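You operate a simulated robot arm through the tools that you are given. There is no shell and no other tool.

You run a simulated two-armed robot. Do the job below in one go: nothing can be reset, and whatever is moved stays where it is left.

JOB
Clean up after mixing: soap the sponge, wipe the tile, rinse the yellow brush and hang it up.
Fine: the low table's purple sponge, soap and DRY rack; rinse in the blue cup; sponge back in its corner; leave the other cups and brushes. What is to be rubbed or washed off counts as gone when no trace of it is left.

Only the result counts: the job must be done as asked and must still hold three seconds after the hand-in. Knocking over, shifting, dropping, spilling or breaking anything else fails it.

ROBOT AND FRAMES
Two 7-joint arms with two-finger grippers on one trunk that stands fixed in place. Base frame: the origin is at the foot of the trunk, x ahead of it, y to its left, z up. Units: cm, rad, N and s.
The left shoulder is at [14.9, 21.6, 101.1], the right one opposite. With the tool pointing down near the work surface each hand reaches from about 10 to 88 cm from the base axis, measured 20 degrees to its own side. Payload 3.18 kg a hand.
Tool frame (each hand has its own): the origin (TCP) lies between the finger pads and is the grasp point; the fingertips stand 3 cm ahead of it; z points along the fingers, y is the line along which they close. The gripper opens to 14.4 cm. The gripper's body begins 10.3 cm behind the TCP.
Orientation is that of the tool frame in the base frame, as a unit quaternion [w, x, y, z]. With the fingers straight down and closing along the base's y, the tool's x points along the base's -x, its y along +y and its z along -z.

CONTROLS
- The arms move only by the tool nudge_tool. It takes "left_increments", "right_increments" or both (then of equal length, played together; a hand with none holds still); each is a list of rows, each a list of 7 numbers: the shift along the tool's x, y, z in units of 20 mm (1.0 is 20 mm), then the turn, a rotation vector about the tool's x, y, z in units of 4 degrees (1.0 is 4 degrees), then the gripper command, from -1 (shut) to 1 (fully open), values between in proportion. In form: [[tx, ty, tz, rx, ry, rz, gripper], ...]. A call has 1 to 20 rows; each row shifts and turns the commanded pose from where the row before left it, along the tool's axes as they then stand. A call with a number of a shift or a turn outside -1 to 1 is refused whole. A row lasts 0.2 s, in which the tool goes at most 5 cm and 0.15 rad; a call with a longer step from one row to the next is refused whole, and so is a gripper value outside its range. A pose out of reach is approached as far as the arm can. The call stops where the force on the tool passes 40 N (or 10 N more than at its start, if that is more) or the arm is blocked; 0.2 s more then pass. The fingers move at their own pace and stop on an object; they squeeze with about 43 N. The grip force told is the motor's: it shows also when the fingers shut on nothing. Time passes only in rows, and 0.2 s behind the last, so rows that do not move let the fingers close. It gives the time, the measured TCP pose, the force on the tool (base axes), the opening and the grip force at its end, in the units of the frame above (readings bear some noise), with the torque about the TCP (base axes, N m) and any sound that the robot's microphone picked up.
- Cameras (640 x 400 px; columns grow to the right, rows downward): "scene" is now at [27.9, -3.86, 119.32]; the picture's right is [-0.43, -0.90, 0.00], its down [-0.48, 0.23, -0.85] and it looks along [0.77, -0.37, -0.53] (base axes); focal length 214 px, centre (320, 200). "left" rides on the left gripper at [7.6, -1.6, -14.3] in its tool frame; the picture's right is [0.21, 0.98, 0.00], its down [-0.84, 0.18, -0.51] and it looks along [-0.50, 0.11, 0.86] (tool axes); focal length 218 px, centre (320, 200). "right" rides on the right gripper at [7.6, 1.6, -14.3] in its tool frame; the picture's right is [-0.21, 0.98, 0.00], its down [-0.84, -0.18, -0.51] and it looks along [-0.50, -0.11, 0.86] (tool axes); focal length 218 px, centre (320, 200). There is no depth. A picture from a camera that has moved, and an enlarged one, comes with that camera's place and axes in the base frame and with its lens.
- snapshot(camera): a new picture of that camera. No time passes.
- raise_lower(by): slides the trunk up (or, below 0, down) by that many cm; the arms and the scene camera ride with it, the base frame stays. It gives what a move gives, with no picture.
- turn_head(pan, tilt): turns the head with the scene camera to pan (to the left, within 1.396 rad either way) and tilt (down, from -0.506 to 1.204), counted from straight ahead of the robot. It gives what a move gives.
- close_up(camera, box): a new picture of the part [left, top, right, bottom] of that camera's present view, enlarged. No time passes.
- hand_in(): hands the job in; it is judged then, once.

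Nothing tells you positions but the pictures and the camera data. Unless the task says otherwise, let go and move clear before handing in.

The tools are called after "Call:" as a command line: name --argument value ..., lists and objects as JSON in quotes. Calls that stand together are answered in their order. nudge_tool: Moves the arms, as the interface text tells. Its arguments: {"type":"object","properties":{"left_increments":{"type":"array","items":{"type":"array","items":{"type":"number"}}},"right_increments":{"type":"array","items":{"type":"array","items":{"type":"number"}}}},"required":[]} The other tools are called the same way: raise_lower (by) slides the trunk up or down; turn_head (pan, tilt) turns the head that bears the scene camera; snapshot (camera) takes a picture; close_up (camera, box) takes an enlarged picture of a part of a camera's view; hand_in () hands the job in.

At the start:

```text
t: 0.0
left_position: [41.8, -3.52, 108.45]
left_ee_rot: [0.0, 0.0, 1.0, 0.0]
left_wrist_force: [-0.2, 0.8, 0.0]
left_ft_torque: [-0.01, -0.02, -0.01]
left_width: 14.41
left_grasp_force: 0.1
right_position: [44.11, -54.13, 90.93]
right_ee_rot: [-0.309, 0.021, 0.951, -0.015]
right_wrist_force: [0.3, -0.5, -0.1]
right_ft_torque: [0.0, 0.0, 0.04]
right_width: 14.41
right_grasp_force: 0.0
trunk travel left (down, up): [-10.0, 26.9]
head pan, tilt: [-0.449, 0.557]
```

scene: 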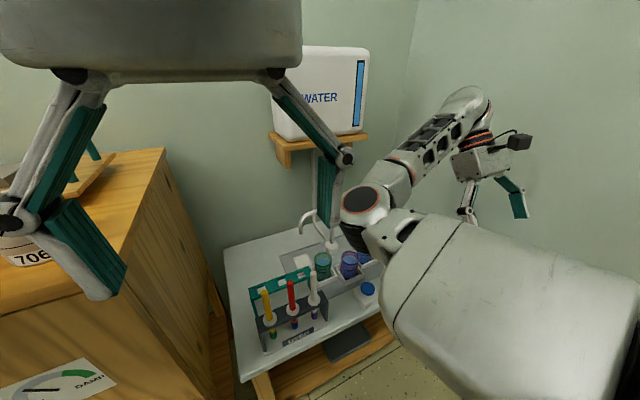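
right: 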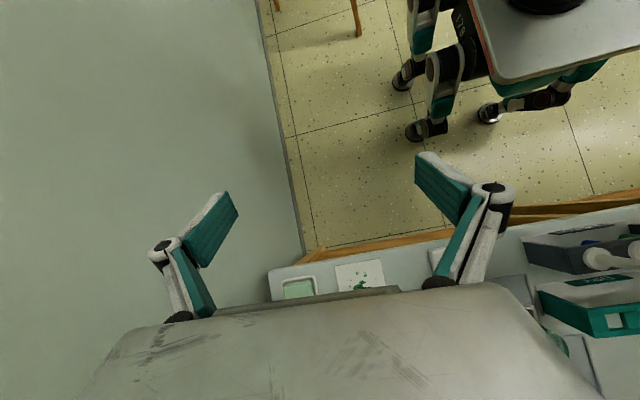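
left: 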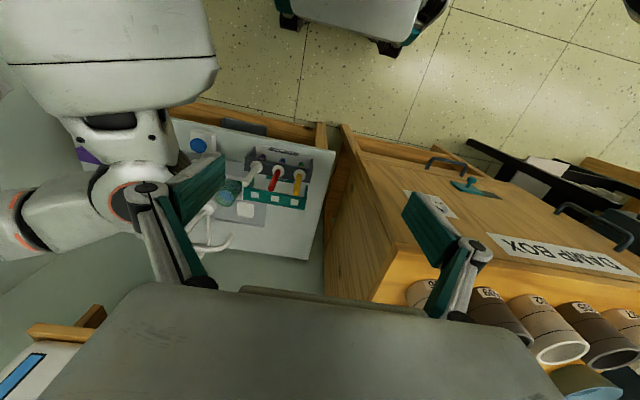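

I see a low table ahead and to the right with a rack of brushes, cups, a tap, and, near its right end, a tile and a green dish. The arms block part of the view, so I'll look closer before moving anything.

Call:
close_up --camera "scene" --box '[220, 180, 420, 380]'

Call:
close_up --camera "left" --box '[60, 90, 340, 270]'

Call:
close_up --camera "right" --box '[240, 200, 640, 400]'

```text
2.00 times, centred on (320, 280) of scene
camera zoom: at [27.9, -3.86, 119.32], right [-0.43, -0.9, 0.0], down [-0.48, 0.23, -0.85], along [0.77, -0.37, -0.53], focal length 429 px, centre (320, 40)
```

zoom: 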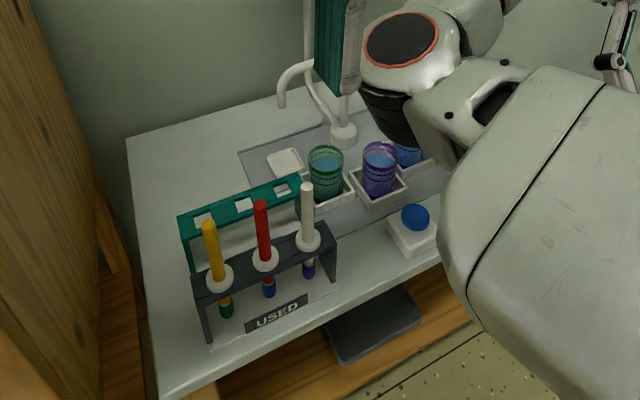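

```text
2.22 times, centred on (200, 180) of left
camera zoom: at [34.03, -5.16, 122.72], right [-0.21, 0.98, 0.0], down [0.84, 0.18, 0.51], along [0.5, 0.11, -0.86], focal length 485 px, centre (587, 244)
```

zoom: 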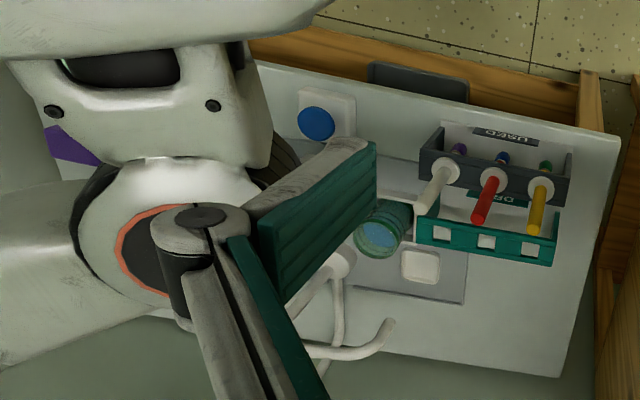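

```text
1.60 times, centred on (440, 300) of right
camera zoom: at [46.42, -51.95, 106.91], right [0.2, 0.97, -0.16], down [0.97, -0.21, -0.08], along [-0.11, -0.14, -0.98], focal length 349 px, centre (128, 40)
```

zoom: 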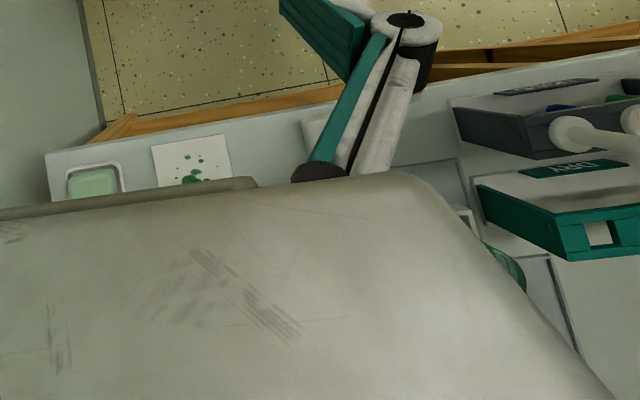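

The used rack's red brush sits near (58.5, -11, 69). The tile is near (59, -54) and the soap dish near (59, -67). I'll draw both arms back to uncover the table.

Call:
nudge_tool --left_increments '[[0.5, 1, -0.2, 0, 0, 0, 1], [0.5, 1, -0.2, 0, 0, 0, 1], [0.5, 1, -0.2, 0, 0, 0, 1], [0.5, 1, -0.2, 0, 0, 0, 1], [0.5, 1, -0.2, 0, 0, 0, 1], [0.5, 1, -0.2, 0, 0, 0, 1], [0.5, 1, -0.2, 0, 0, 0, 1], [0.5, 1, -0.2, 0, 0, 0, 1], [0.5, 1, -0.2, 0, 0, 0, 1]]' --right_increments '[[0.8, 0, -0.3, 0, -1, 0, 1], [0.8, 0, -0.3, 0, -1, 0, 1], [0.8, 0, -0.3, 0, -1, 0, 1], [0.8, 0, -0.3, 0, -1, 0, 1], [0.8, 0, -0.3, 0, -1, 0, 1], [0.8, 0, -0.3, 0, -1, 0, 1], [0.8, 0, -0.3, 0, -1, 0, 1], [0.8, 0, -0.3, 0, -1, 0, 1], [0.8, 0, -0.3, 0, -1, 0, 1]]'

Call:
snapshot --camera "scene"

Call:
snapshot --camera "right"

Call:
snapshot --camera "left"

```text
t: 0.5
left_position: [41.31, -1.53, 108.81]
left_ee_rot: [0.003, -0.013, 1.0, -0.001]
left_wrist_force: [6.4, -7.8, -2.0]
left_ft_torque: [1.24, 0.75, 0.88]
left_width: 14.4
left_grasp_force: 0.1
right_position: [42.62, -54.59, 92.2]
right_ee_rot: [-0.278, 0.029, 0.96, -0.016]
right_wrist_force: [-0.9, 0.3, -0.2]
right_ft_torque: [0.03, 0.0, -0.01]
right_width: 14.38
right_grasp_force: 0.0
trunk travel left (down, up): [-10.0, 26.9]
head pan, tilt: [-0.449, 0.557]
stopped in row 2 (left hand): the force on the tool passed its limit at 60 N (the readings are from after the stop); the commanded pose is now the measured one
```

```text
taken
camera scene: at [27.95, -3.85, 119.42], right [-0.42, -0.91, 0.0], down [-0.47, 0.22, -0.85], along [0.77, -0.36, -0.52], focal length 214 px, centre (320, 200)
```

scene: 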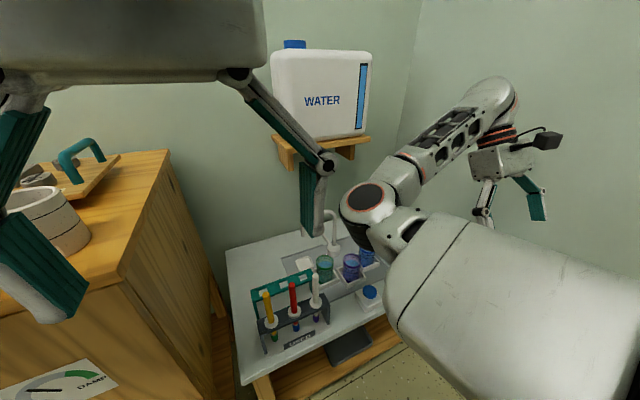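

```text
taken
camera right: at [43.89, -52.27, 108.37], right [0.22, 0.96, -0.16], down [0.97, -0.23, -0.01], along [-0.05, -0.15, -0.99], focal length 218 px, centre (320, 200)
```

right: 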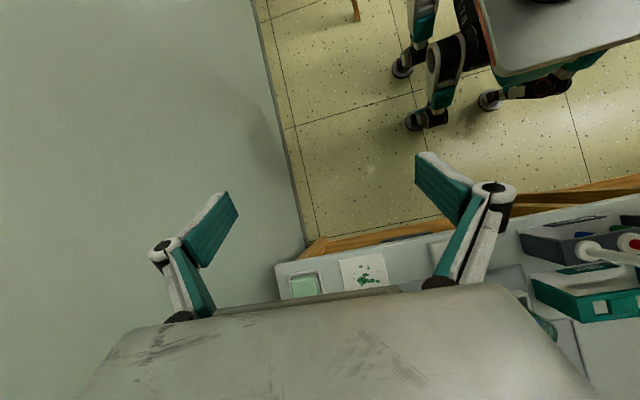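

```text
taken
camera left: at [33.55, -3.4, 122.91], right [-0.23, 0.97, 0.0], down [0.84, 0.2, 0.51], along [0.5, 0.12, -0.86], focal length 218 px, centre (320, 200)
```

left: 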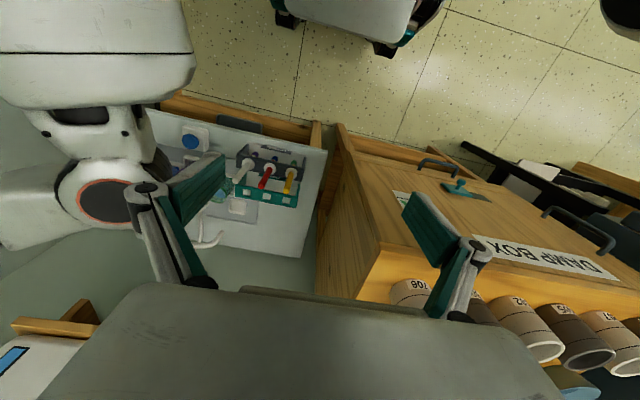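

The left hand's camera mount seems to have bumped the robot's own head: the push back was +x and -y, and the head view shifted slightly. I'll back off the way it came, go straight up, and carry on with the right arm.

Call:
nudge_tool --left_increments '[[-0.5, -1, 0, 0, 0, 0, 1], [-0.5, -1, 0, 0, 0, 0, 1], [-0.3, 0, -0.5, 0, 0, 0, 1], [0, 0, -1, 0, 0, 0, 1], [0, 0, -1, 0, 0, 0, 1], [0, 0, -1, 0, 0, 0, 1], [0, 0, -1, 0, 0, 0, 1], [0, 0, -1, 0, 0, 0, 1]]' --right_increments '[[0.8, 0, -0.3, 0, -1, 0, 1], [0.8, 0, -0.3, 0, -1, 0, 1], [0.8, 0, -0.3, 0, -1, 0, 1], [0.8, 0, -0.3, 0, -1, 0, 1], [0.8, 0, -0.3, 0, -1, 0, 1], [0.8, 0, -0.3, 0, -1, 0, 1], [0.8, 0, -0.3, 0, -1, 0, 1], [0.8, 0, -0.3, 0, -1, 0, 1]]'

Call:
snapshot --camera "scene"

Call:
snapshot --camera "right"

Call:
snapshot --camera "left"

```text
t: 2.3
left_position: [43.85, -5.37, 119.8]
left_ee_rot: [0.003, -0.01, 1.0, -0.002]
left_wrist_force: [-0.1, -0.1, -0.4]
left_ft_torque: [0.0, 0.0, 0.02]
left_width: 14.39
left_grasp_force: 0.1
right_position: [31.46, -53.88, 99.69]
right_ee_rot: [-0.058, 0.031, 0.997, -0.041]
right_wrist_force: [-0.5, 0.1, 0.5]
right_ft_torque: [0.0, -0.01, -0.02]
right_width: 14.4
right_grasp_force: 0.1
trunk travel left (down, up): [-10.0, 26.9]
head pan, tilt: [-0.449, 0.557]
```

```text
taken
camera scene: at [27.79, -3.85, 119.37], right [-0.43, -0.9, 0.0], down [-0.48, 0.23, -0.85], along [0.77, -0.37, -0.53], focal length 214 px, centre (320, 200)
```

scene: 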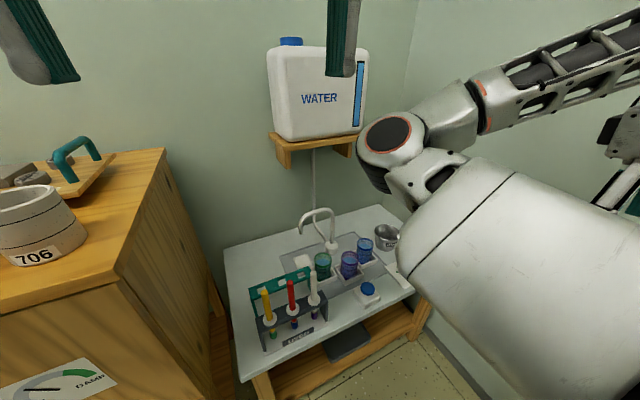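

```text
taken
camera right: at [25.72, -50.66, 114.52], right [0.26, 0.96, -0.11], down [0.89, -0.2, 0.42], along [0.38, -0.21, -0.9], focal length 218 px, centre (320, 200)
```

right: 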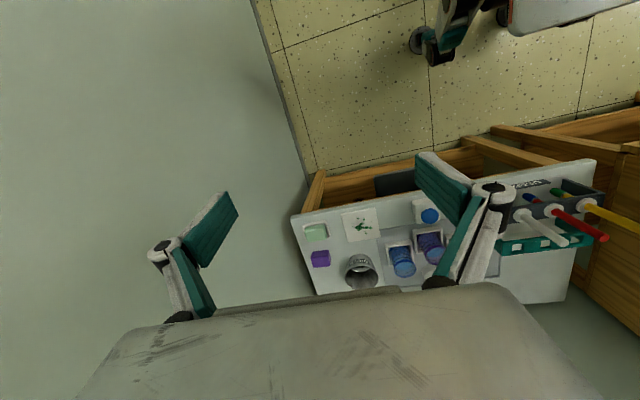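

```text
taken
camera left: at [36.07, -7.22, 134.01], right [-0.23, 0.97, 0.0], down [0.84, 0.2, 0.51], along [0.5, 0.12, -0.86], focal length 218 px, centre (320, 200)
```

left: 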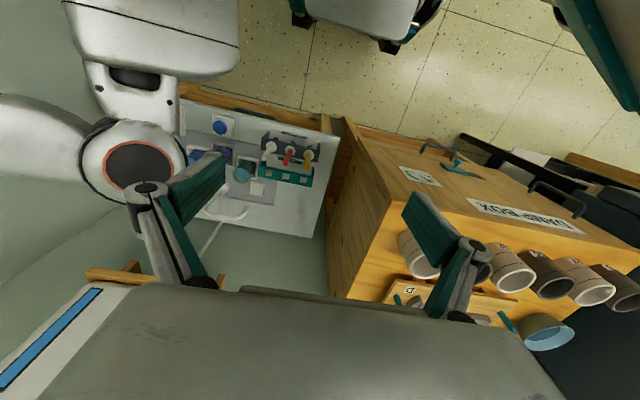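

The box-top cup 706 is standing untouched. On the table I can see purple sponge, soap, tile, tin cup, three glass cups and two racks. I'll zoom in on the details.

Call:
close_up --camera "right" --box '[280, 150, 440, 310]'

Call:
close_up --camera "scene" --box '[220, 200, 430, 370]'

Call:
close_up --camera "left" --box '[160, 80, 360, 260]'

Call:
close_up --camera "right" --box '[460, 140, 640, 310]'

```text
2.50 times, centred on (360, 230) of right
camera zoom: at [25.72, -50.66, 114.52], right [0.26, 0.96, -0.11], down [0.89, -0.2, 0.42], along [0.38, -0.21, -0.9], focal length 546 px, centre (220, 125)
```

zoom: 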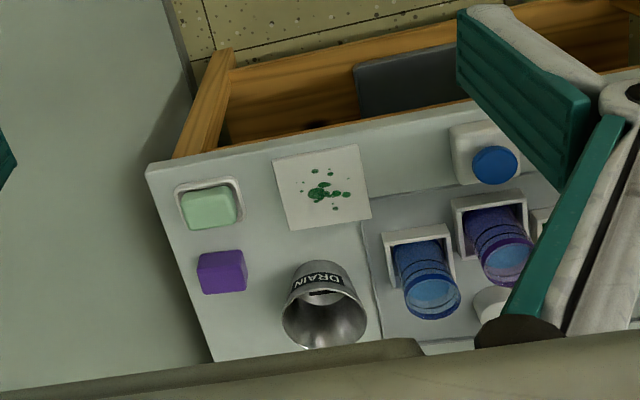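

```text
2.35 times, centred on (325, 285) of scene
camera zoom: at [27.79, -3.85, 119.37], right [-0.43, -0.9, 0.0], down [-0.48, 0.23, -0.85], along [0.77, -0.37, -0.53], focal length 505 px, centre (308, 0)
```

zoom: 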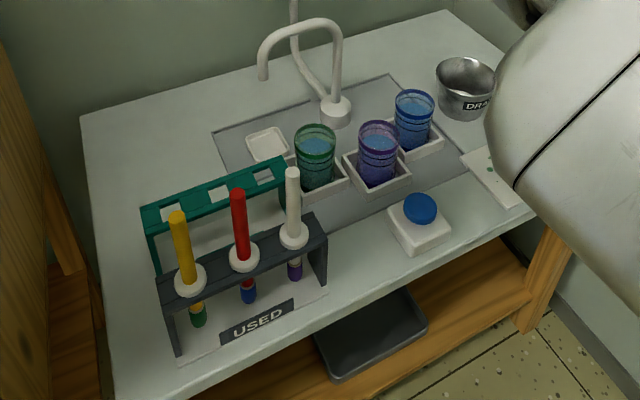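

```text
2.22 times, centred on (260, 170) of left
camera zoom: at [36.07, -7.22, 134.01], right [-0.23, 0.97, 0.0], down [0.84, 0.2, 0.51], along [0.5, 0.12, -0.86], focal length 485 px, centre (453, 267)
```

zoom: 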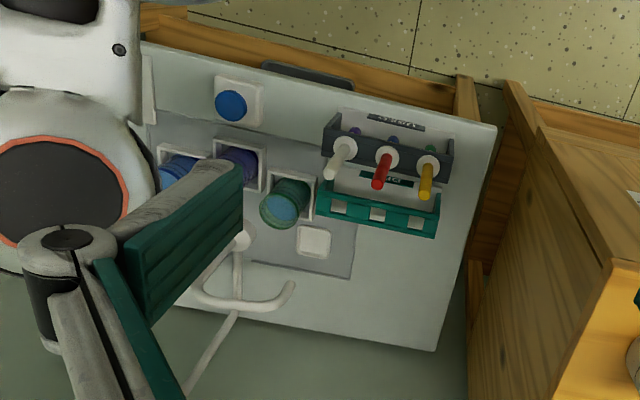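

```text
2.35 times, centred on (550, 225) of right
camera zoom: at [25.72, -50.66, 114.52], right [0.26, 0.96, -0.11], down [0.89, -0.2, 0.42], along [0.38, -0.21, -0.9], focal length 514 px, centre (-221, 141)
```

zoom: 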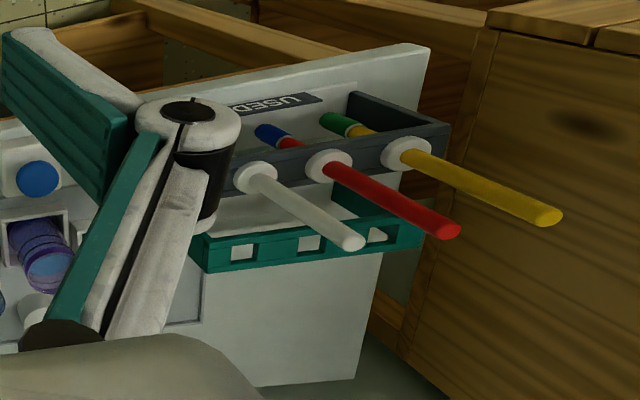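

Everything needed is on the table: the purple sponge at about (68, -68), green soap in a white dish at about (59, -68), and the spotted tile at about (60, -54). I'll move the right hand over that end, straighten it, and look from closer.

Call:
nudge_tool --right_increments '[[0, 0, 0, -0.56, -0.85, -0.48, 1], [0, 0, 0, -0.56, -0.85, -0.48, 1], [-1, -0.25, 0.4, 0, 0, 0, 1], [-1, -0.25, 0.4, 0, 0, 0, 1], [-1, -0.25, 0.4, 0, 0, 0, 1], [-1, -0.25, 0.4, 0, 0, 0, 1], [-1, -0.25, 0.4, 0, 0, 0, 1], [-1, -0.25, 0.4, 0, 0, 0, 1], [-1, -0.25, 0.4, 0, 0, 0, 1], [-1, -0.25, 0.4, 0, 0, 0, 1], [-1, -0.25, 0.4, 0, 0, 0, 1], [-1, -0.25, 0.4, 0, 0, 0, 1]]'

Call:
snapshot --camera "scene"

Call:
snapshot --camera "right"

```text
t: 2.7
left_position: [43.98, -5.59, 119.85]
left_ee_rot: [0.002, -0.01, 1.0, -0.001]
left_wrist_force: [-0.4, -0.7, 0.3]
left_ft_torque: [-0.02, 0.03, 0.03]
left_width: 14.4
left_grasp_force: 0.1
right_position: [31.32, -53.96, 98.68]
right_ee_rot: [-0.068, 0.022, 0.997, -0.028]
right_wrist_force: [-0.1, 0.3, 0.7]
right_ft_torque: [0.01, 0.01, 0.02]
right_width: 14.43
right_grasp_force: 0.1
trunk travel left (down, up): [-10.0, 26.9]
head pan, tilt: [-0.449, 0.557]
stopped in row 1 (right hand): the arm was blocked; the commanded pose is now the measured one
```

```text
taken
camera scene: at [27.92, -3.87, 119.3], right [-0.43, -0.9, 0.0], down [-0.48, 0.23, -0.85], along [0.77, -0.37, -0.53], focal length 214 px, centre (320, 200)
```

scene: 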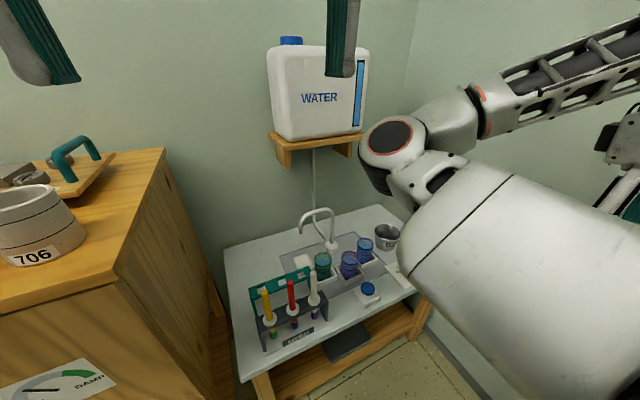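

```text
taken
camera right: at [25.78, -51.32, 113.72], right [0.24, 0.97, -0.09], down [0.9, -0.19, 0.4], along [0.37, -0.17, -0.91], focal length 218 px, centre (320, 200)
```

right: 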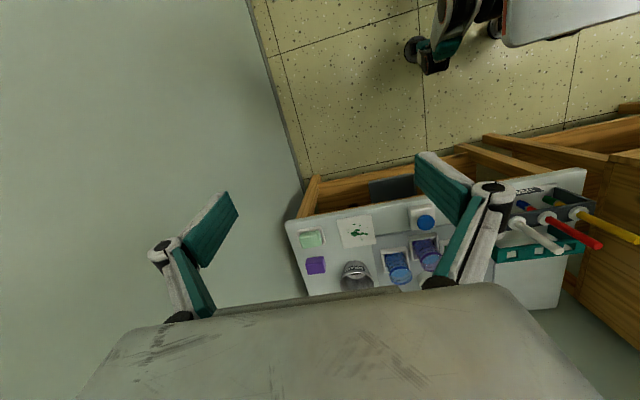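

The right arm is at a limit when folded so close in. I'll extend it forward first and straighten the hand afterwards.

Call:
nudge_tool --right_increments '[[-1, 0, 0.2, 0, 0, 0, 1], [-1, 0, 0.2, 0, 0, 0, 1], [-1, 0, 0.2, 0, 0, 0, 1], [-1, 0, 0.2, 0, 0, 0, 1], [-1, 0, 0.2, 0, 0, 0, 1], [-1, 0, 0.2, 0, 0, 0, 1]]'

Call:
snapshot --camera "scene"

Call:
snapshot --camera "right"

```text
t: 4.1
left_position: [44.03, -5.44, 119.7]
left_ee_rot: [0.001, -0.012, 1.0, -0.001]
left_wrist_force: [0.1, -0.8, -0.2]
left_ft_torque: [0.01, -0.01, 0.02]
left_width: 14.4
left_grasp_force: 0.1
right_position: [41.79, -56.03, 94.67]
right_ee_rot: [-0.068, 0.042, 0.996, -0.026]
right_wrist_force: [-0.1, 0.5, -0.2]
right_ft_torque: [0.03, 0.0, -0.01]
right_width: 14.37
right_grasp_force: 0.1
trunk travel left (down, up): [-10.0, 26.9]
head pan, tilt: [-0.449, 0.557]
```

```text
taken
camera scene: at [27.93, -3.87, 119.3], right [-0.43, -0.9, 0.0], down [-0.48, 0.23, -0.85], along [0.77, -0.37, -0.53], focal length 214 px, centre (320, 200)
```

scene: 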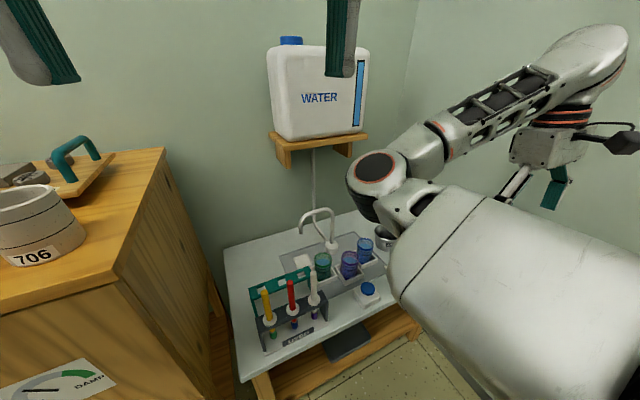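

```text
taken
camera right: at [36.31, -53.0, 109.66], right [0.29, 0.95, -0.08], down [0.89, -0.23, 0.4], along [0.36, -0.19, -0.91], focal length 218 px, centre (320, 200)
```

right: 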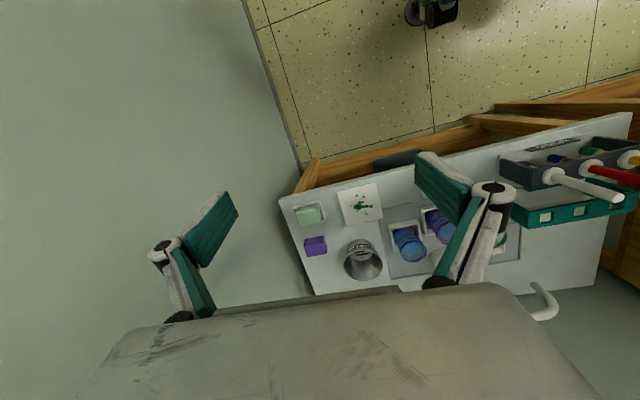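

Extending worked. Now I'll straighten the hand and move it over the sponge end of the table.

Call:
nudge_tool --right_increments '[[-0.6, 0, 0, -0.22, -0.66, -0.42, 1], [-0.6, 0, 0, -0.22, -0.66, -0.42, 1], [-0.6, 0, 0, -0.22, -0.66, -0.42, 1], [-1, -0.2, 0.4, 0, 0, 0, 1], [-1, -0.2, 0.4, 0, 0, 0, 1], [-1, -0.2, 0.4, 0, 0, 0, 1], [-1, -0.2, 0.4, 0, 0, 0, 1], [-1, -0.2, 0.4, 0, 0, 0, 1]]'

Call:
snapshot --camera "scene"

Call:
snapshot --camera "right"

```text
t: 5.9
left_position: [43.88, -5.47, 119.86]
left_ee_rot: [0.002, -0.012, 1.0, -0.001]
left_wrist_force: [-0.3, 0.6, -0.3]
left_ft_torque: [-0.01, 0.0, -0.02]
left_width: 14.38
left_grasp_force: 0.1
right_position: [56.81, -56.04, 90.42]
right_ee_rot: [0.003, -0.027, 1.0, -0.001]
right_wrist_force: [0.3, -0.7, -0.2]
right_ft_torque: [-0.02, 0.02, 0.04]
right_width: 14.38
right_grasp_force: 0.0
trunk travel left (down, up): [-10.0, 26.9]
head pan, tilt: [-0.449, 0.557]
```

```text
taken
camera scene: at [27.93, -3.87, 119.3], right [-0.43, -0.9, 0.0], down [-0.48, 0.23, -0.85], along [0.77, -0.37, -0.53], focal length 214 px, centre (320, 200)
```

scene: 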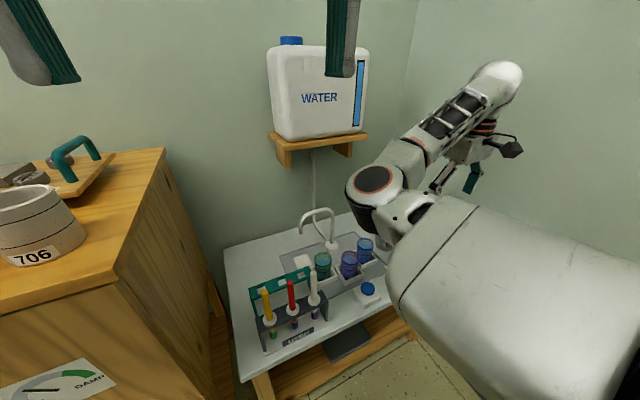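

```text
taken
camera right: at [48.93, -54.66, 104.67], right [0.16, 0.99, 0.0], down [0.85, -0.13, 0.51], along [0.51, -0.08, -0.86], focal length 218 px, centre (320, 200)
```

right: 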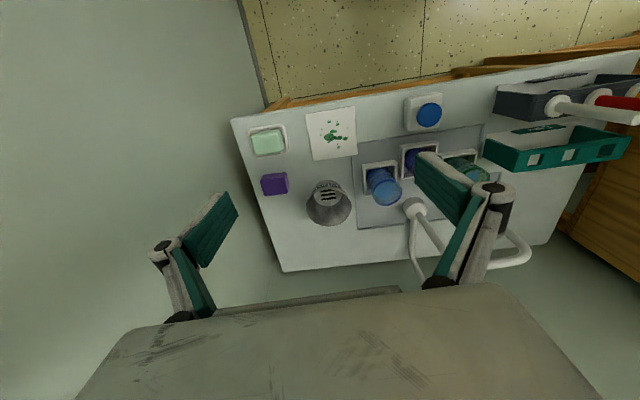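

The right hand is now straight over the table end. I'll zoom in on the soap, sponge, tile and button.

Call:
close_up --camera "right" --box '[220, 80, 380, 240]'

Call:
close_up --camera "right" --box '[350, 60, 640, 260]'

```text
2.50 times, centred on (300, 160) of right
camera zoom: at [48.93, -54.66, 104.67], right [0.16, 0.99, 0.0], down [0.85, -0.13, 0.51], along [0.51, -0.08, -0.86], focal length 546 px, centre (370, 300)
```

zoom: 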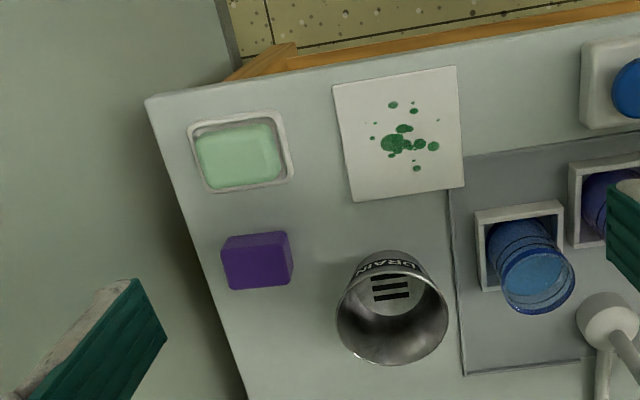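

```text
2.00 times, centred on (495, 160) of right
camera zoom: at [48.93, -54.66, 104.67], right [0.16, 0.99, 0.0], down [0.85, -0.13, 0.51], along [0.51, -0.08, -0.86], focal length 436 px, centre (-30, 280)
```

zoom: 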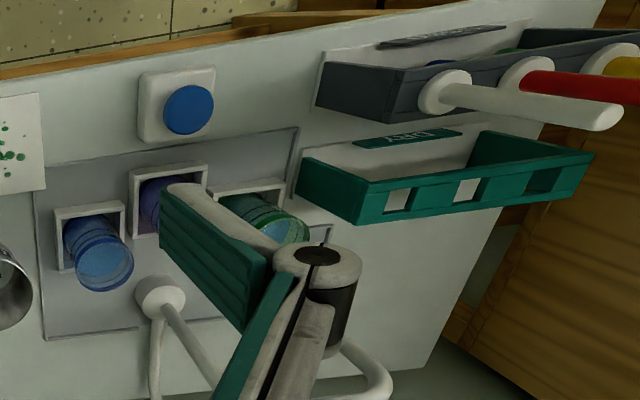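

Call:
close_up --camera "right" --box '[240, 110, 320, 210]'

Call:
close_up --camera "right" --box '[480, 60, 640, 180]'

Call:
close_up --camera "scene" --box '[240, 240, 340, 360]'

Call:
close_up --camera "left" --box '[180, 90, 350, 220]'

```text
4.00 times, centred on (280, 160) of right
camera zoom: at [48.93, -54.66, 104.67], right [0.16, 0.99, 0.0], down [0.85, -0.13, 0.51], along [0.51, -0.08, -0.86], focal length 873 px, centre (480, 360)
```

zoom: 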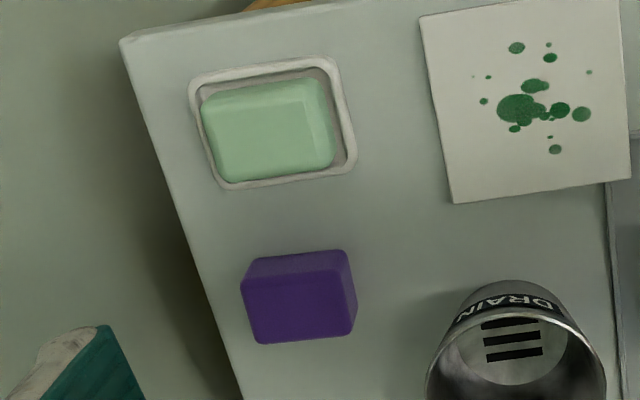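

```text
3.33 times, centred on (560, 120) of right
camera zoom: at [48.93, -54.66, 104.67], right [0.16, 0.99, 0.0], down [0.85, -0.13, 0.51], along [0.51, -0.08, -0.86], focal length 728 px, centre (-480, 467)
```

zoom: 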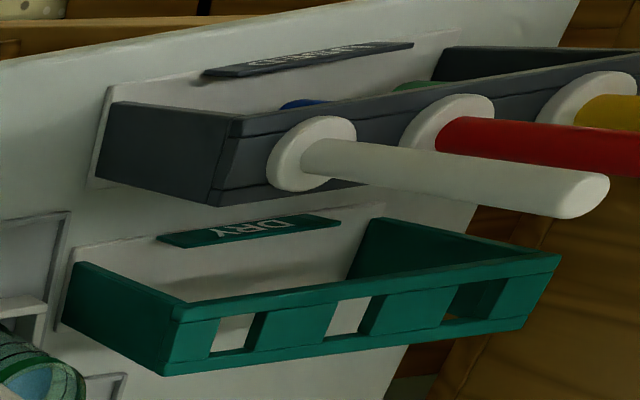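

```text
3.33 times, centred on (290, 300) of scene
camera zoom: at [27.93, -3.87, 119.3], right [-0.43, -0.9, 0.0], down [-0.48, 0.23, -0.85], along [0.77, -0.37, -0.53], focal length 715 px, centre (420, -133)
```

zoom: 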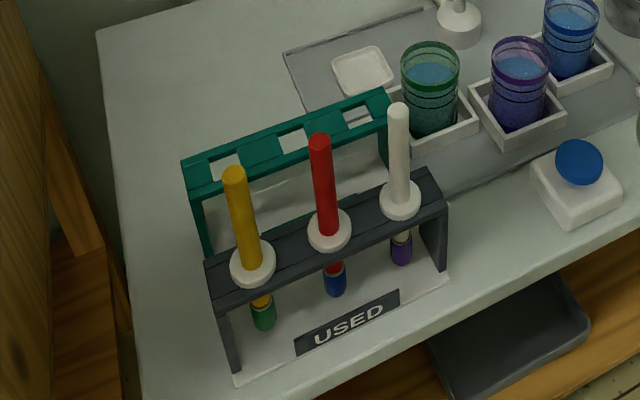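

```text
3.08 times, centred on (265, 155) of left
camera zoom: at [36.27, -7.24, 133.91], right [-0.23, 0.97, 0.0], down [0.84, 0.2, 0.51], along [0.5, 0.12, -0.86], focal length 672 px, centre (489, 338)
```

zoom: 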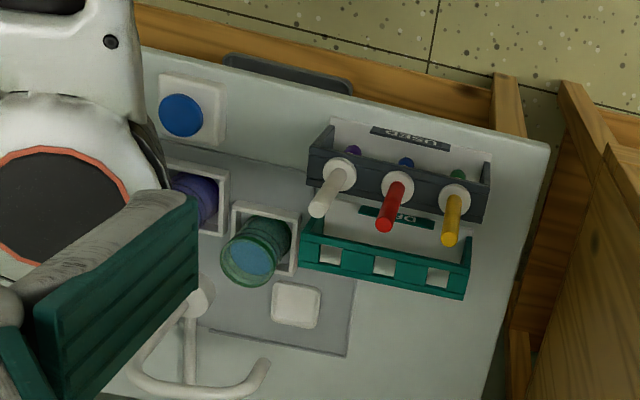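

The sponge is about 4 × 5.5 × 3 cm at roughly (70, -68), and the tin drain cup beside it would crowd fingers closing along y. I'll turn the right hand 90° so the fingers close along x.

Call:
nudge_tool --right_increments '[[0, 0, 0, 0, 0, 1, 1], [0, 0, 0, 0, 0, 1, 1], [0, 0, 0, 0, 0, 1, 1], [0, 0, 0, 0, 0, 1, 1], [0, 0, 0, 0, 0, 1, 1], [0, 0, 0, 0, 0, 1, 1], [0, 0, 0, 0, 0, 1, 1], [0, 0, 0, 0, 0, 1, 1], [0, 0, 0, 0, 0, 1, 1], [0, 0, 0, 0, 0, 1, 1], [0, 0, 0, 0, 0, 1, 1], [0, 0, 0, 0, 0, 1, 1]]'

Call:
snapshot --camera "scene"

```text
t: 8.5
left_position: [43.93, -5.48, 119.79]
left_ee_rot: [0.002, -0.011, 1.0, -0.001]
left_wrist_force: [0.7, 0.0, -0.3]
left_ft_torque: [-0.04, -0.02, -0.05]
left_width: 14.4
left_grasp_force: 0.1
right_position: [56.73, -56.0, 90.34]
right_ee_rot: [0.003, 0.383, 0.924, -0.002]
right_wrist_force: [0.3, 0.2, 0.2]
right_ft_torque: [0.0, -0.02, 0.0]
right_width: 14.41
right_grasp_force: 0.0
trunk travel left (down, up): [-10.0, 26.9]
head pan, tilt: [-0.449, 0.557]
```

```text
taken
camera scene: at [27.9, -3.86, 119.32], right [-0.43, -0.9, 0.0], down [-0.48, 0.23, -0.85], along [0.77, -0.37, -0.53], focal length 214 px, centre (320, 200)
```

scene: 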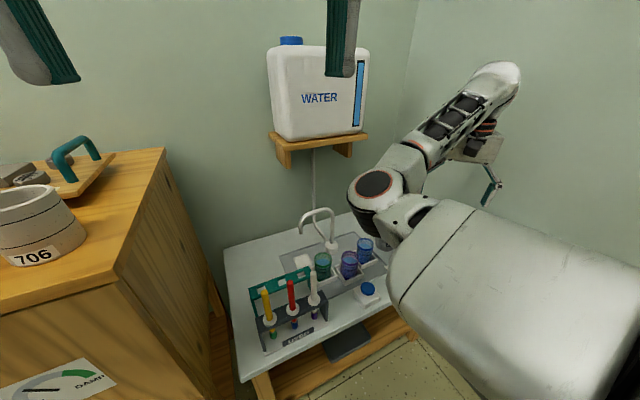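

Halfway round; I'll finish the turn.

Call:
nudge_tool --right_increments '[[0, 0, 0, 0, 0, 1, 1], [0, 0, 0, 0, 0, 1, 1], [0, 0, 0, 0, 0, 1, 1], [0, 0, 0, 0, 0, 1, 1], [0, 0, 0, 0, 0, 1, 1], [0, 0, 0, 0, 0, 1, 1], [0, 0, 0, 0, 0, 1, 1], [0, 0, 0, 0, 0, 1, 1], [0, 0, 0, 0, 0, 1, 1], [0, 0, 0, 0, 0, 1, 1], [0, 0, 0, 0, 0, 1, 1], [0, 0, 0, 0, 0, 0.25, 1]]'

Call:
snapshot --camera "right"

Call:
snapshot --camera "scene"

```text
t: 11.1
left_position: [43.96, -5.47, 119.72]
left_ee_rot: [0.001, -0.011, 1.0, -0.001]
left_wrist_force: [-0.3, 0.4, 0.2]
left_ft_torque: [0.02, 0.0, 0.02]
left_width: 14.42
left_grasp_force: 0.1
right_position: [56.79, -56.04, 90.44]
right_ee_rot: [0.004, 0.708, 0.707, 0.0]
right_wrist_force: [0.0, -0.9, -0.1]
right_ft_torque: [-0.03, -0.02, 0.04]
right_width: 14.41
right_grasp_force: 0.0
trunk travel left (down, up): [-10.0, 26.9]
head pan, tilt: [-0.449, 0.557]
```

```text
taken
camera right: at [58.35, -48.37, 104.76], right [0.98, -0.21, 0.01], down [-0.18, -0.84, 0.51], along [-0.1, -0.5, -0.86], focal length 218 px, centre (320, 200)
```

right: 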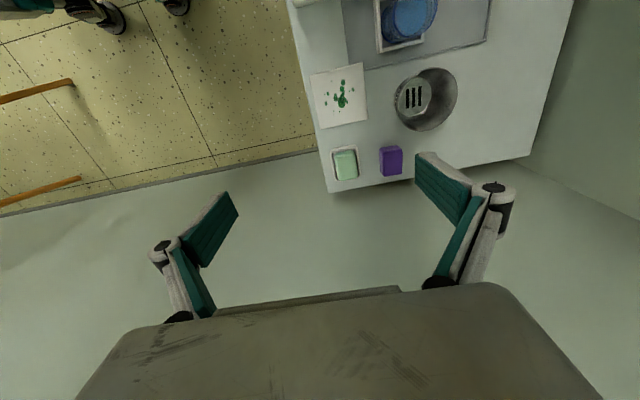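

```text
taken
camera scene: at [27.9, -3.86, 119.32], right [-0.43, -0.9, 0.0], down [-0.48, 0.23, -0.85], along [0.77, -0.37, -0.53], focal length 214 px, centre (320, 200)
```

scene: 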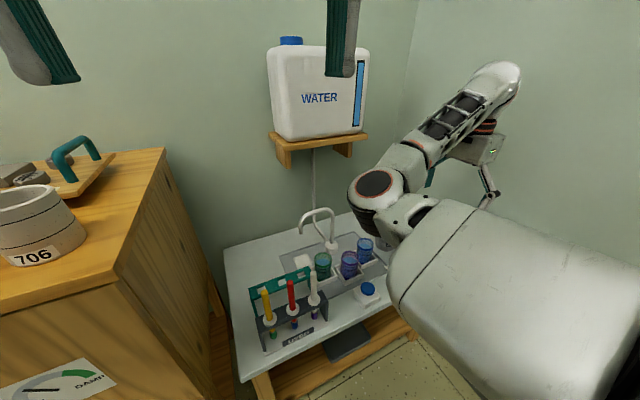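

The hand now closes along x. I'll zoom in to measure sponge, soap and tile from this pose.

Call:
close_up --camera "right" --box '[300, 50, 460, 210]'

```text
2.50 times, centred on (380, 130) of right
camera zoom: at [58.35, -48.37, 104.76], right [0.98, -0.21, 0.01], down [-0.18, -0.84, 0.51], along [-0.1, -0.5, -0.86], focal length 546 px, centre (170, 375)
```

zoom: 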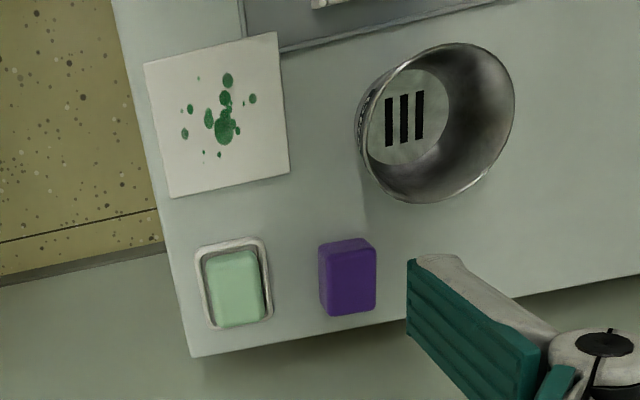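

The sponge spans about x 68–72, y -65 to -71, the soap top is centred at about (60.6, -66.7), and the tile spans x 56.5–66.4, y -58.7 to -48.9. I'll move above the sponge with a narrower opening.

Call:
nudge_tool --right_increments '[[-0.6, 0.66, 0.92, 0, 0, 0, 0], [-0.6, 0.66, 0.92, 0, 0, 0, 0], [-0.6, 0.66, 0.92, 0, 0, 0, 0], [-0.6, 0.66, 0.92, 0, 0, 0, 0], [-0.6, 0.66, 0.92, 0, 0, 0, 0], [-0.6, 0.66, 0.92, 0, 0, 0, 0], [-0.6, 0.66, 0.92, 0, 0, 0, 0], [-0.6, 0.66, 0.92, 0, 0, 0, 0], [-0.6, 0.66, 0.92, 0, 0, 0, 0], [-0.6, 0.66, 0.92, 0, 0, 0, 0], [0, 0, 0, 0, 0, 0, 0]]'

Call:
snapshot --camera "right"

Call:
snapshot --camera "scene"

```text
t: 13.5
left_position: [44.0, -5.38, 119.85]
left_ee_rot: [0.002, -0.012, 1.0, 0.0]
left_wrist_force: [0.2, -0.7, -0.4]
left_ft_torque: [0.05, -0.04, -0.02]
left_width: 14.41
left_grasp_force: 0.1
right_position: [69.65, -67.67, 72.7]
right_ee_rot: [0.004, 0.707, 0.707, 0.0]
right_wrist_force: [0.2, -0.9, -0.5]
right_ft_torque: [0.04, -0.01, 0.0]
right_width: 7.2
right_grasp_force: 0.1
right hand out of reach, approached as far as the arm can: row 10
trunk travel left (down, up): [-10.0, 26.9]
head pan, tilt: [-0.449, 0.557]
```

```text
taken
camera right: at [71.12, -60.06, 87.03], right [0.98, -0.21, 0.01], down [-0.18, -0.84, 0.51], along [-0.1, -0.5, -0.86], focal length 218 px, centre (320, 200)
```

right: 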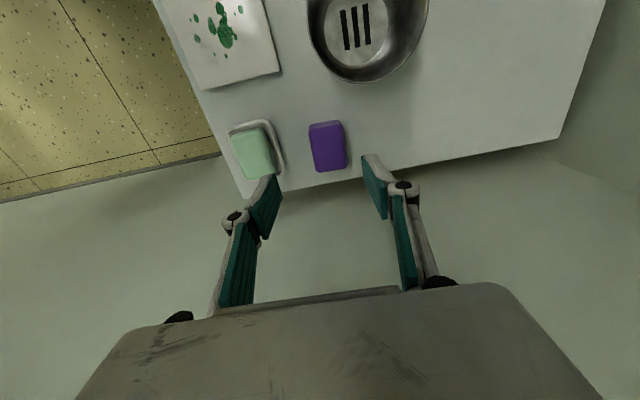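

```text
taken
camera scene: at [27.91, -3.87, 119.32], right [-0.43, -0.9, 0.0], down [-0.48, 0.23, -0.85], along [0.77, -0.37, -0.53], focal length 214 px, centre (320, 200)
```

scene: 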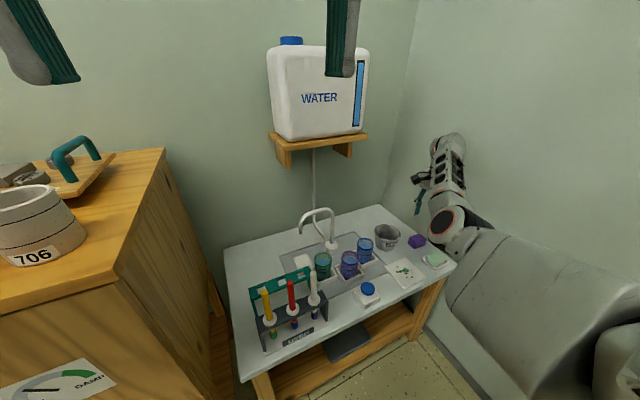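

The hand is near the limit of its reach here, so I'll tilt it about 16° outward, keeping the fingers parallel to the sponge sides. That brings the wrist back inside reach.

Call:
nudge_tool --right_increments '[[0, 0.1, 0, 0, -1, 0, 0], [0, 0.1, 0, 0, -1, 0, 0], [0, 0.1, 0, 0, -1, 0, 0], [0, 0.05, 0, 0, -1, 0, 0], [0, 0, 0, 0, 0, 0, 0]]'

Call:
snapshot --camera "right"

Call:
snapshot --camera "scene"

```text
t: 14.7
left_position: [43.95, -5.36, 119.75]
left_ee_rot: [0.002, -0.012, 1.0, 0.0]
left_wrist_force: [-0.1, -0.3, 0.5]
left_ft_torque: [-0.02, 0.03, -0.02]
left_width: 14.4
left_grasp_force: 0.0
right_position: [69.91, -67.49, 72.58]
right_ee_rot: [0.053, 0.705, 0.706, -0.05]
right_wrist_force: [0.4, -1.1, 0.2]
right_ft_torque: [0.05, 0.02, 0.01]
right_width: 7.22
right_grasp_force: 0.1
right hand out of reach, approached as far as the arm can: row 3, 4
trunk travel left (down, up): [-10.0, 26.9]
head pan, tilt: [-0.449, 0.557]
```

```text
taken
camera right: at [71.46, -57.93, 85.7], right [0.98, -0.21, 0.03], down [-0.18, -0.76, 0.62], along [-0.1, -0.62, -0.78], focal length 218 px, centre (320, 200)
```

right: 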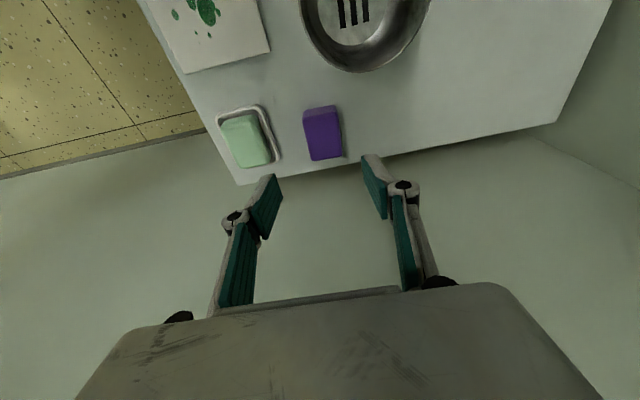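

```text
taken
camera scene: at [27.9, -3.85, 119.32], right [-0.43, -0.9, 0.0], down [-0.48, 0.23, -0.85], along [0.77, -0.37, -0.53], focal length 214 px, centre (320, 200)
```

scene: 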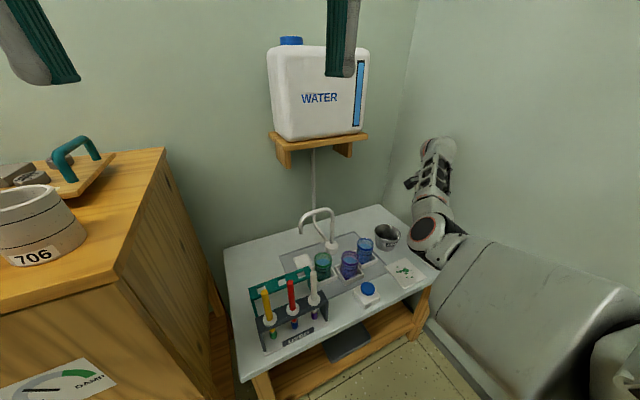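

The tilt only partly took (about 8°), so the arm is against a limit. I'll go up and slightly inward to see whether the full tilt is attainable there.

Call:
nudge_tool --right_increments '[[0.5, -0.5, -0.8, 0, 0, 0, 0], [0.5, -0.5, -0.8, 0, 0, 0, 0], [0, 0, 0, 0, 0, 0, 0]]'

Call:
raise_lower --by -3

Call:
nudge_tool --right_increments '[[0, 0, 0, 0, 0, 0, 0], [0, 0, 0, 0, 0, 0, 0]]'

Call:
snapshot --camera "scene"

```text
t: 15.5
left_position: [43.99, -5.45, 119.76]
left_ee_rot: [0.001, -0.011, 1.0, -0.001]
left_wrist_force: [-0.5, 0.4, -0.1]
left_ft_torque: [0.02, -0.01, 0.01]
left_width: 14.41
left_grasp_force: 0.0
right_position: [67.88, -65.09, 75.59]
right_ee_rot: [0.052, 0.705, 0.705, -0.049]
right_wrist_force: [-0.3, -0.5, 0.2]
right_ft_torque: [-0.03, -0.02, 0.04]
right_width: 7.2
right_grasp_force: 0.0
trunk travel left (down, up): [-10.0, 26.9]
head pan, tilt: [-0.449, 0.557]
```

```text
t: 16.2
left_position: [44.2, -5.38, 116.56]
left_ee_rot: [-0.004, -0.01, 1.0, -0.003]
left_wrist_force: [-0.2, -0.9, 1.2]
left_ft_torque: [-0.01, -0.14, -0.01]
left_width: 14.38
left_grasp_force: 0.0
right_position: [67.96, -65.1, 72.72]
right_ee_rot: [0.056, 0.706, 0.705, -0.048]
right_wrist_force: [0.3, 0.9, 0.0]
right_ft_torque: [0.06, -0.03, 0.03]
right_width: 7.2
right_grasp_force: 0.0
trunk travel left (down, up): [-7.0, 29.9]
head pan, tilt: [-0.449, 0.557]
```

```text
t: 16.8
left_position: [44.68, -5.33, 116.23]
left_ee_rot: [-0.007, -0.011, 1.0, -0.003]
left_wrist_force: [-0.3, 0.4, -0.4]
left_ft_torque: [-0.03, -0.03, 0.03]
left_width: 14.4
left_grasp_force: 0.0
right_position: [67.95, -65.06, 72.6]
right_ee_rot: [0.053, 0.705, 0.705, -0.049]
right_wrist_force: [0.6, -0.5, -1.2]
right_ft_torque: [-0.01, -0.01, -0.03]
right_width: 7.22
right_grasp_force: 0.1
trunk travel left (down, up): [-7.0, 29.9]
head pan, tilt: [-0.449, 0.557]
```

```text
taken
camera scene: at [31.13, -3.86, 115.38], right [-0.43, -0.9, 0.0], down [-0.48, 0.23, -0.85], along [0.77, -0.37, -0.53], focal length 214 px, centre (320, 200)
```

scene: 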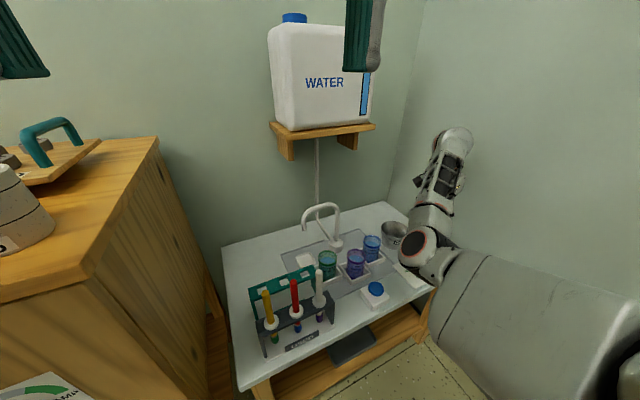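

Lowering the trunk also carried the shoulders about 3 cm forward, which helps the reach. I'll try the tilt again from here.

Call:
nudge_tool --right_increments '[[0, 0, 0, 0, -1, 0, 0], [0, 0, 0, 0, -1, 0, 0], [0, 0, 0, 0, 0, 0, 0]]'

```text
t: 17.6
left_position: [44.68, -5.43, 116.19]
left_ee_rot: [-0.007, -0.011, 1.0, -0.002]
left_wrist_force: [0.4, -0.9, -0.3]
left_ft_torque: [-0.02, 0.0, -0.02]
left_width: 14.38
left_grasp_force: 0.0
right_position: [67.95, -65.06, 72.43]
right_ee_rot: [0.102, 0.7, 0.7, -0.098]
right_wrist_force: [-0.4, 0.3, -0.5]
right_ft_torque: [0.04, 0.03, -0.01]
right_width: 7.19
right_grasp_force: 0.1
trunk travel left (down, up): [-7.0, 29.9]
head pan, tilt: [-0.449, 0.557]
```

The 16° tilt is now reached. I'll move over the sponge at z≈68.

Call:
nudge_tool --right_increments '[[-0.18, 0.4, 0.82, 0, 0, 0, 0], [-0.18, 0.4, 0.82, 0, 0, 0, 0], [-0.18, 0.4, 0.82, 0, 0, 0, 0], [0, 0, 0, 0, 0, 0, 0]]'

Call:
snapshot --camera "right"

Call:
snapshot --camera "scene"

```text
t: 18.6
left_position: [44.56, -5.47, 116.1]
left_ee_rot: [-0.008, -0.01, 1.0, -0.003]
left_wrist_force: [-0.8, 0.2, -0.6]
left_ft_torque: [0.02, 0.0, -0.01]
left_width: 14.43
left_grasp_force: 0.1
right_position: [69.93, -67.17, 68.68]
right_ee_rot: [0.102, 0.7, 0.7, -0.098]
right_wrist_force: [0.5, 0.6, -0.4]
right_ft_torque: [0.02, 0.03, 0.0]
right_width: 7.19
right_grasp_force: 0.0
right hand out of reach, approached as far as the arm can: row 3
trunk travel left (down, up): [-7.0, 29.9]
head pan, tilt: [-0.449, 0.557]
```

```text
taken
camera right: at [71.56, -55.85, 80.33], right [0.98, -0.2, 0.06], down [-0.18, -0.67, 0.72], along [-0.1, -0.72, -0.69], focal length 218 px, centre (320, 200)
```

right: 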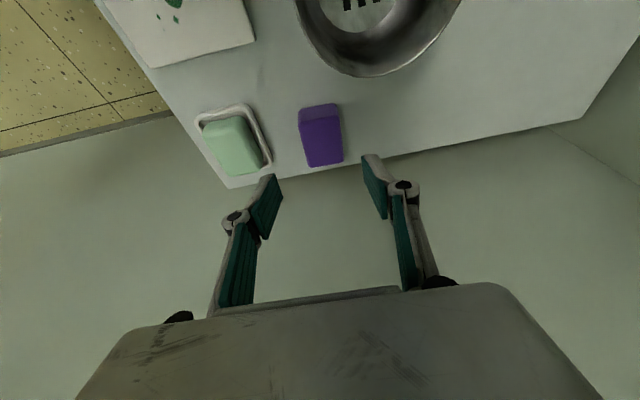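

```text
taken
camera scene: at [31.13, -3.88, 115.38], right [-0.43, -0.9, 0.0], down [-0.48, 0.23, -0.85], along [0.77, -0.37, -0.53], focal length 214 px, centre (320, 200)
```

scene: 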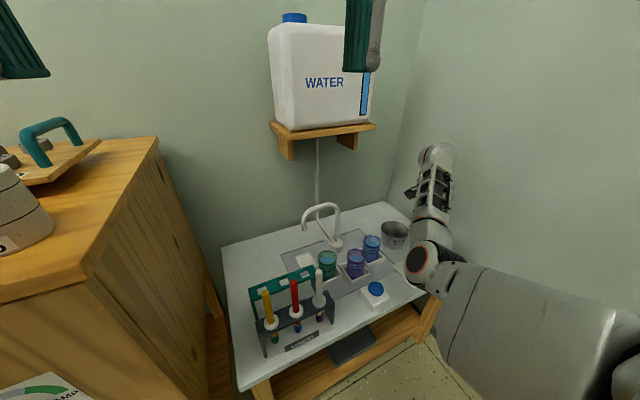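

The reach check still stops me just short. I'll look at the arm's posture to see what limits it.

Call:
turn_head --pan -0.9 --tilt 0.5

Call:
snapshot --camera "scene"

Call:
snapshot --camera "left"

```text
t: 19.5
left_position: [44.52, -5.5, 116.13]
left_ee_rot: [-0.006, -0.012, 1.0, -0.003]
left_wrist_force: [-0.2, 0.0, -0.7]
left_ft_torque: [0.0, -0.03, -0.02]
left_width: 14.41
left_grasp_force: 0.1
right_position: [70.02, -67.11, 68.75]
right_ee_rot: [0.102, 0.7, 0.7, -0.098]
right_wrist_force: [1.5, 0.9, -0.2]
right_ft_torque: [0.0, 0.0, -0.03]
right_width: 7.2
right_grasp_force: 0.0
trunk travel left (down, up): [-7.0, 29.9]
head pan, tilt: [-0.901, 0.499]
```

```text
taken
camera scene: at [28.71, -7.11, 115.89], right [-0.78, -0.62, 0.0], down [-0.3, 0.38, -0.88], along [0.55, -0.69, -0.48], focal length 214 px, centre (320, 200)
```

scene: 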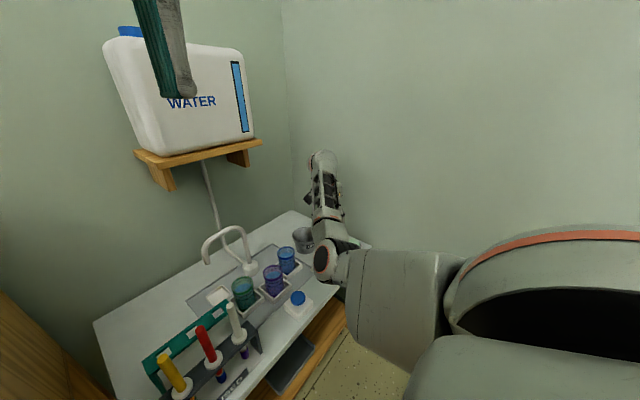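

```text
taken
camera left: at [37.08, -7.17, 130.46], right [-0.23, 0.97, 0.0], down [0.85, 0.2, 0.5], along [0.48, 0.11, -0.87], focal length 218 px, centre (320, 200)
```

left: 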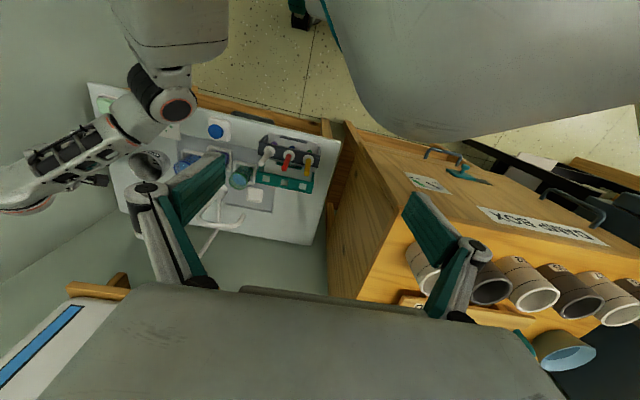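

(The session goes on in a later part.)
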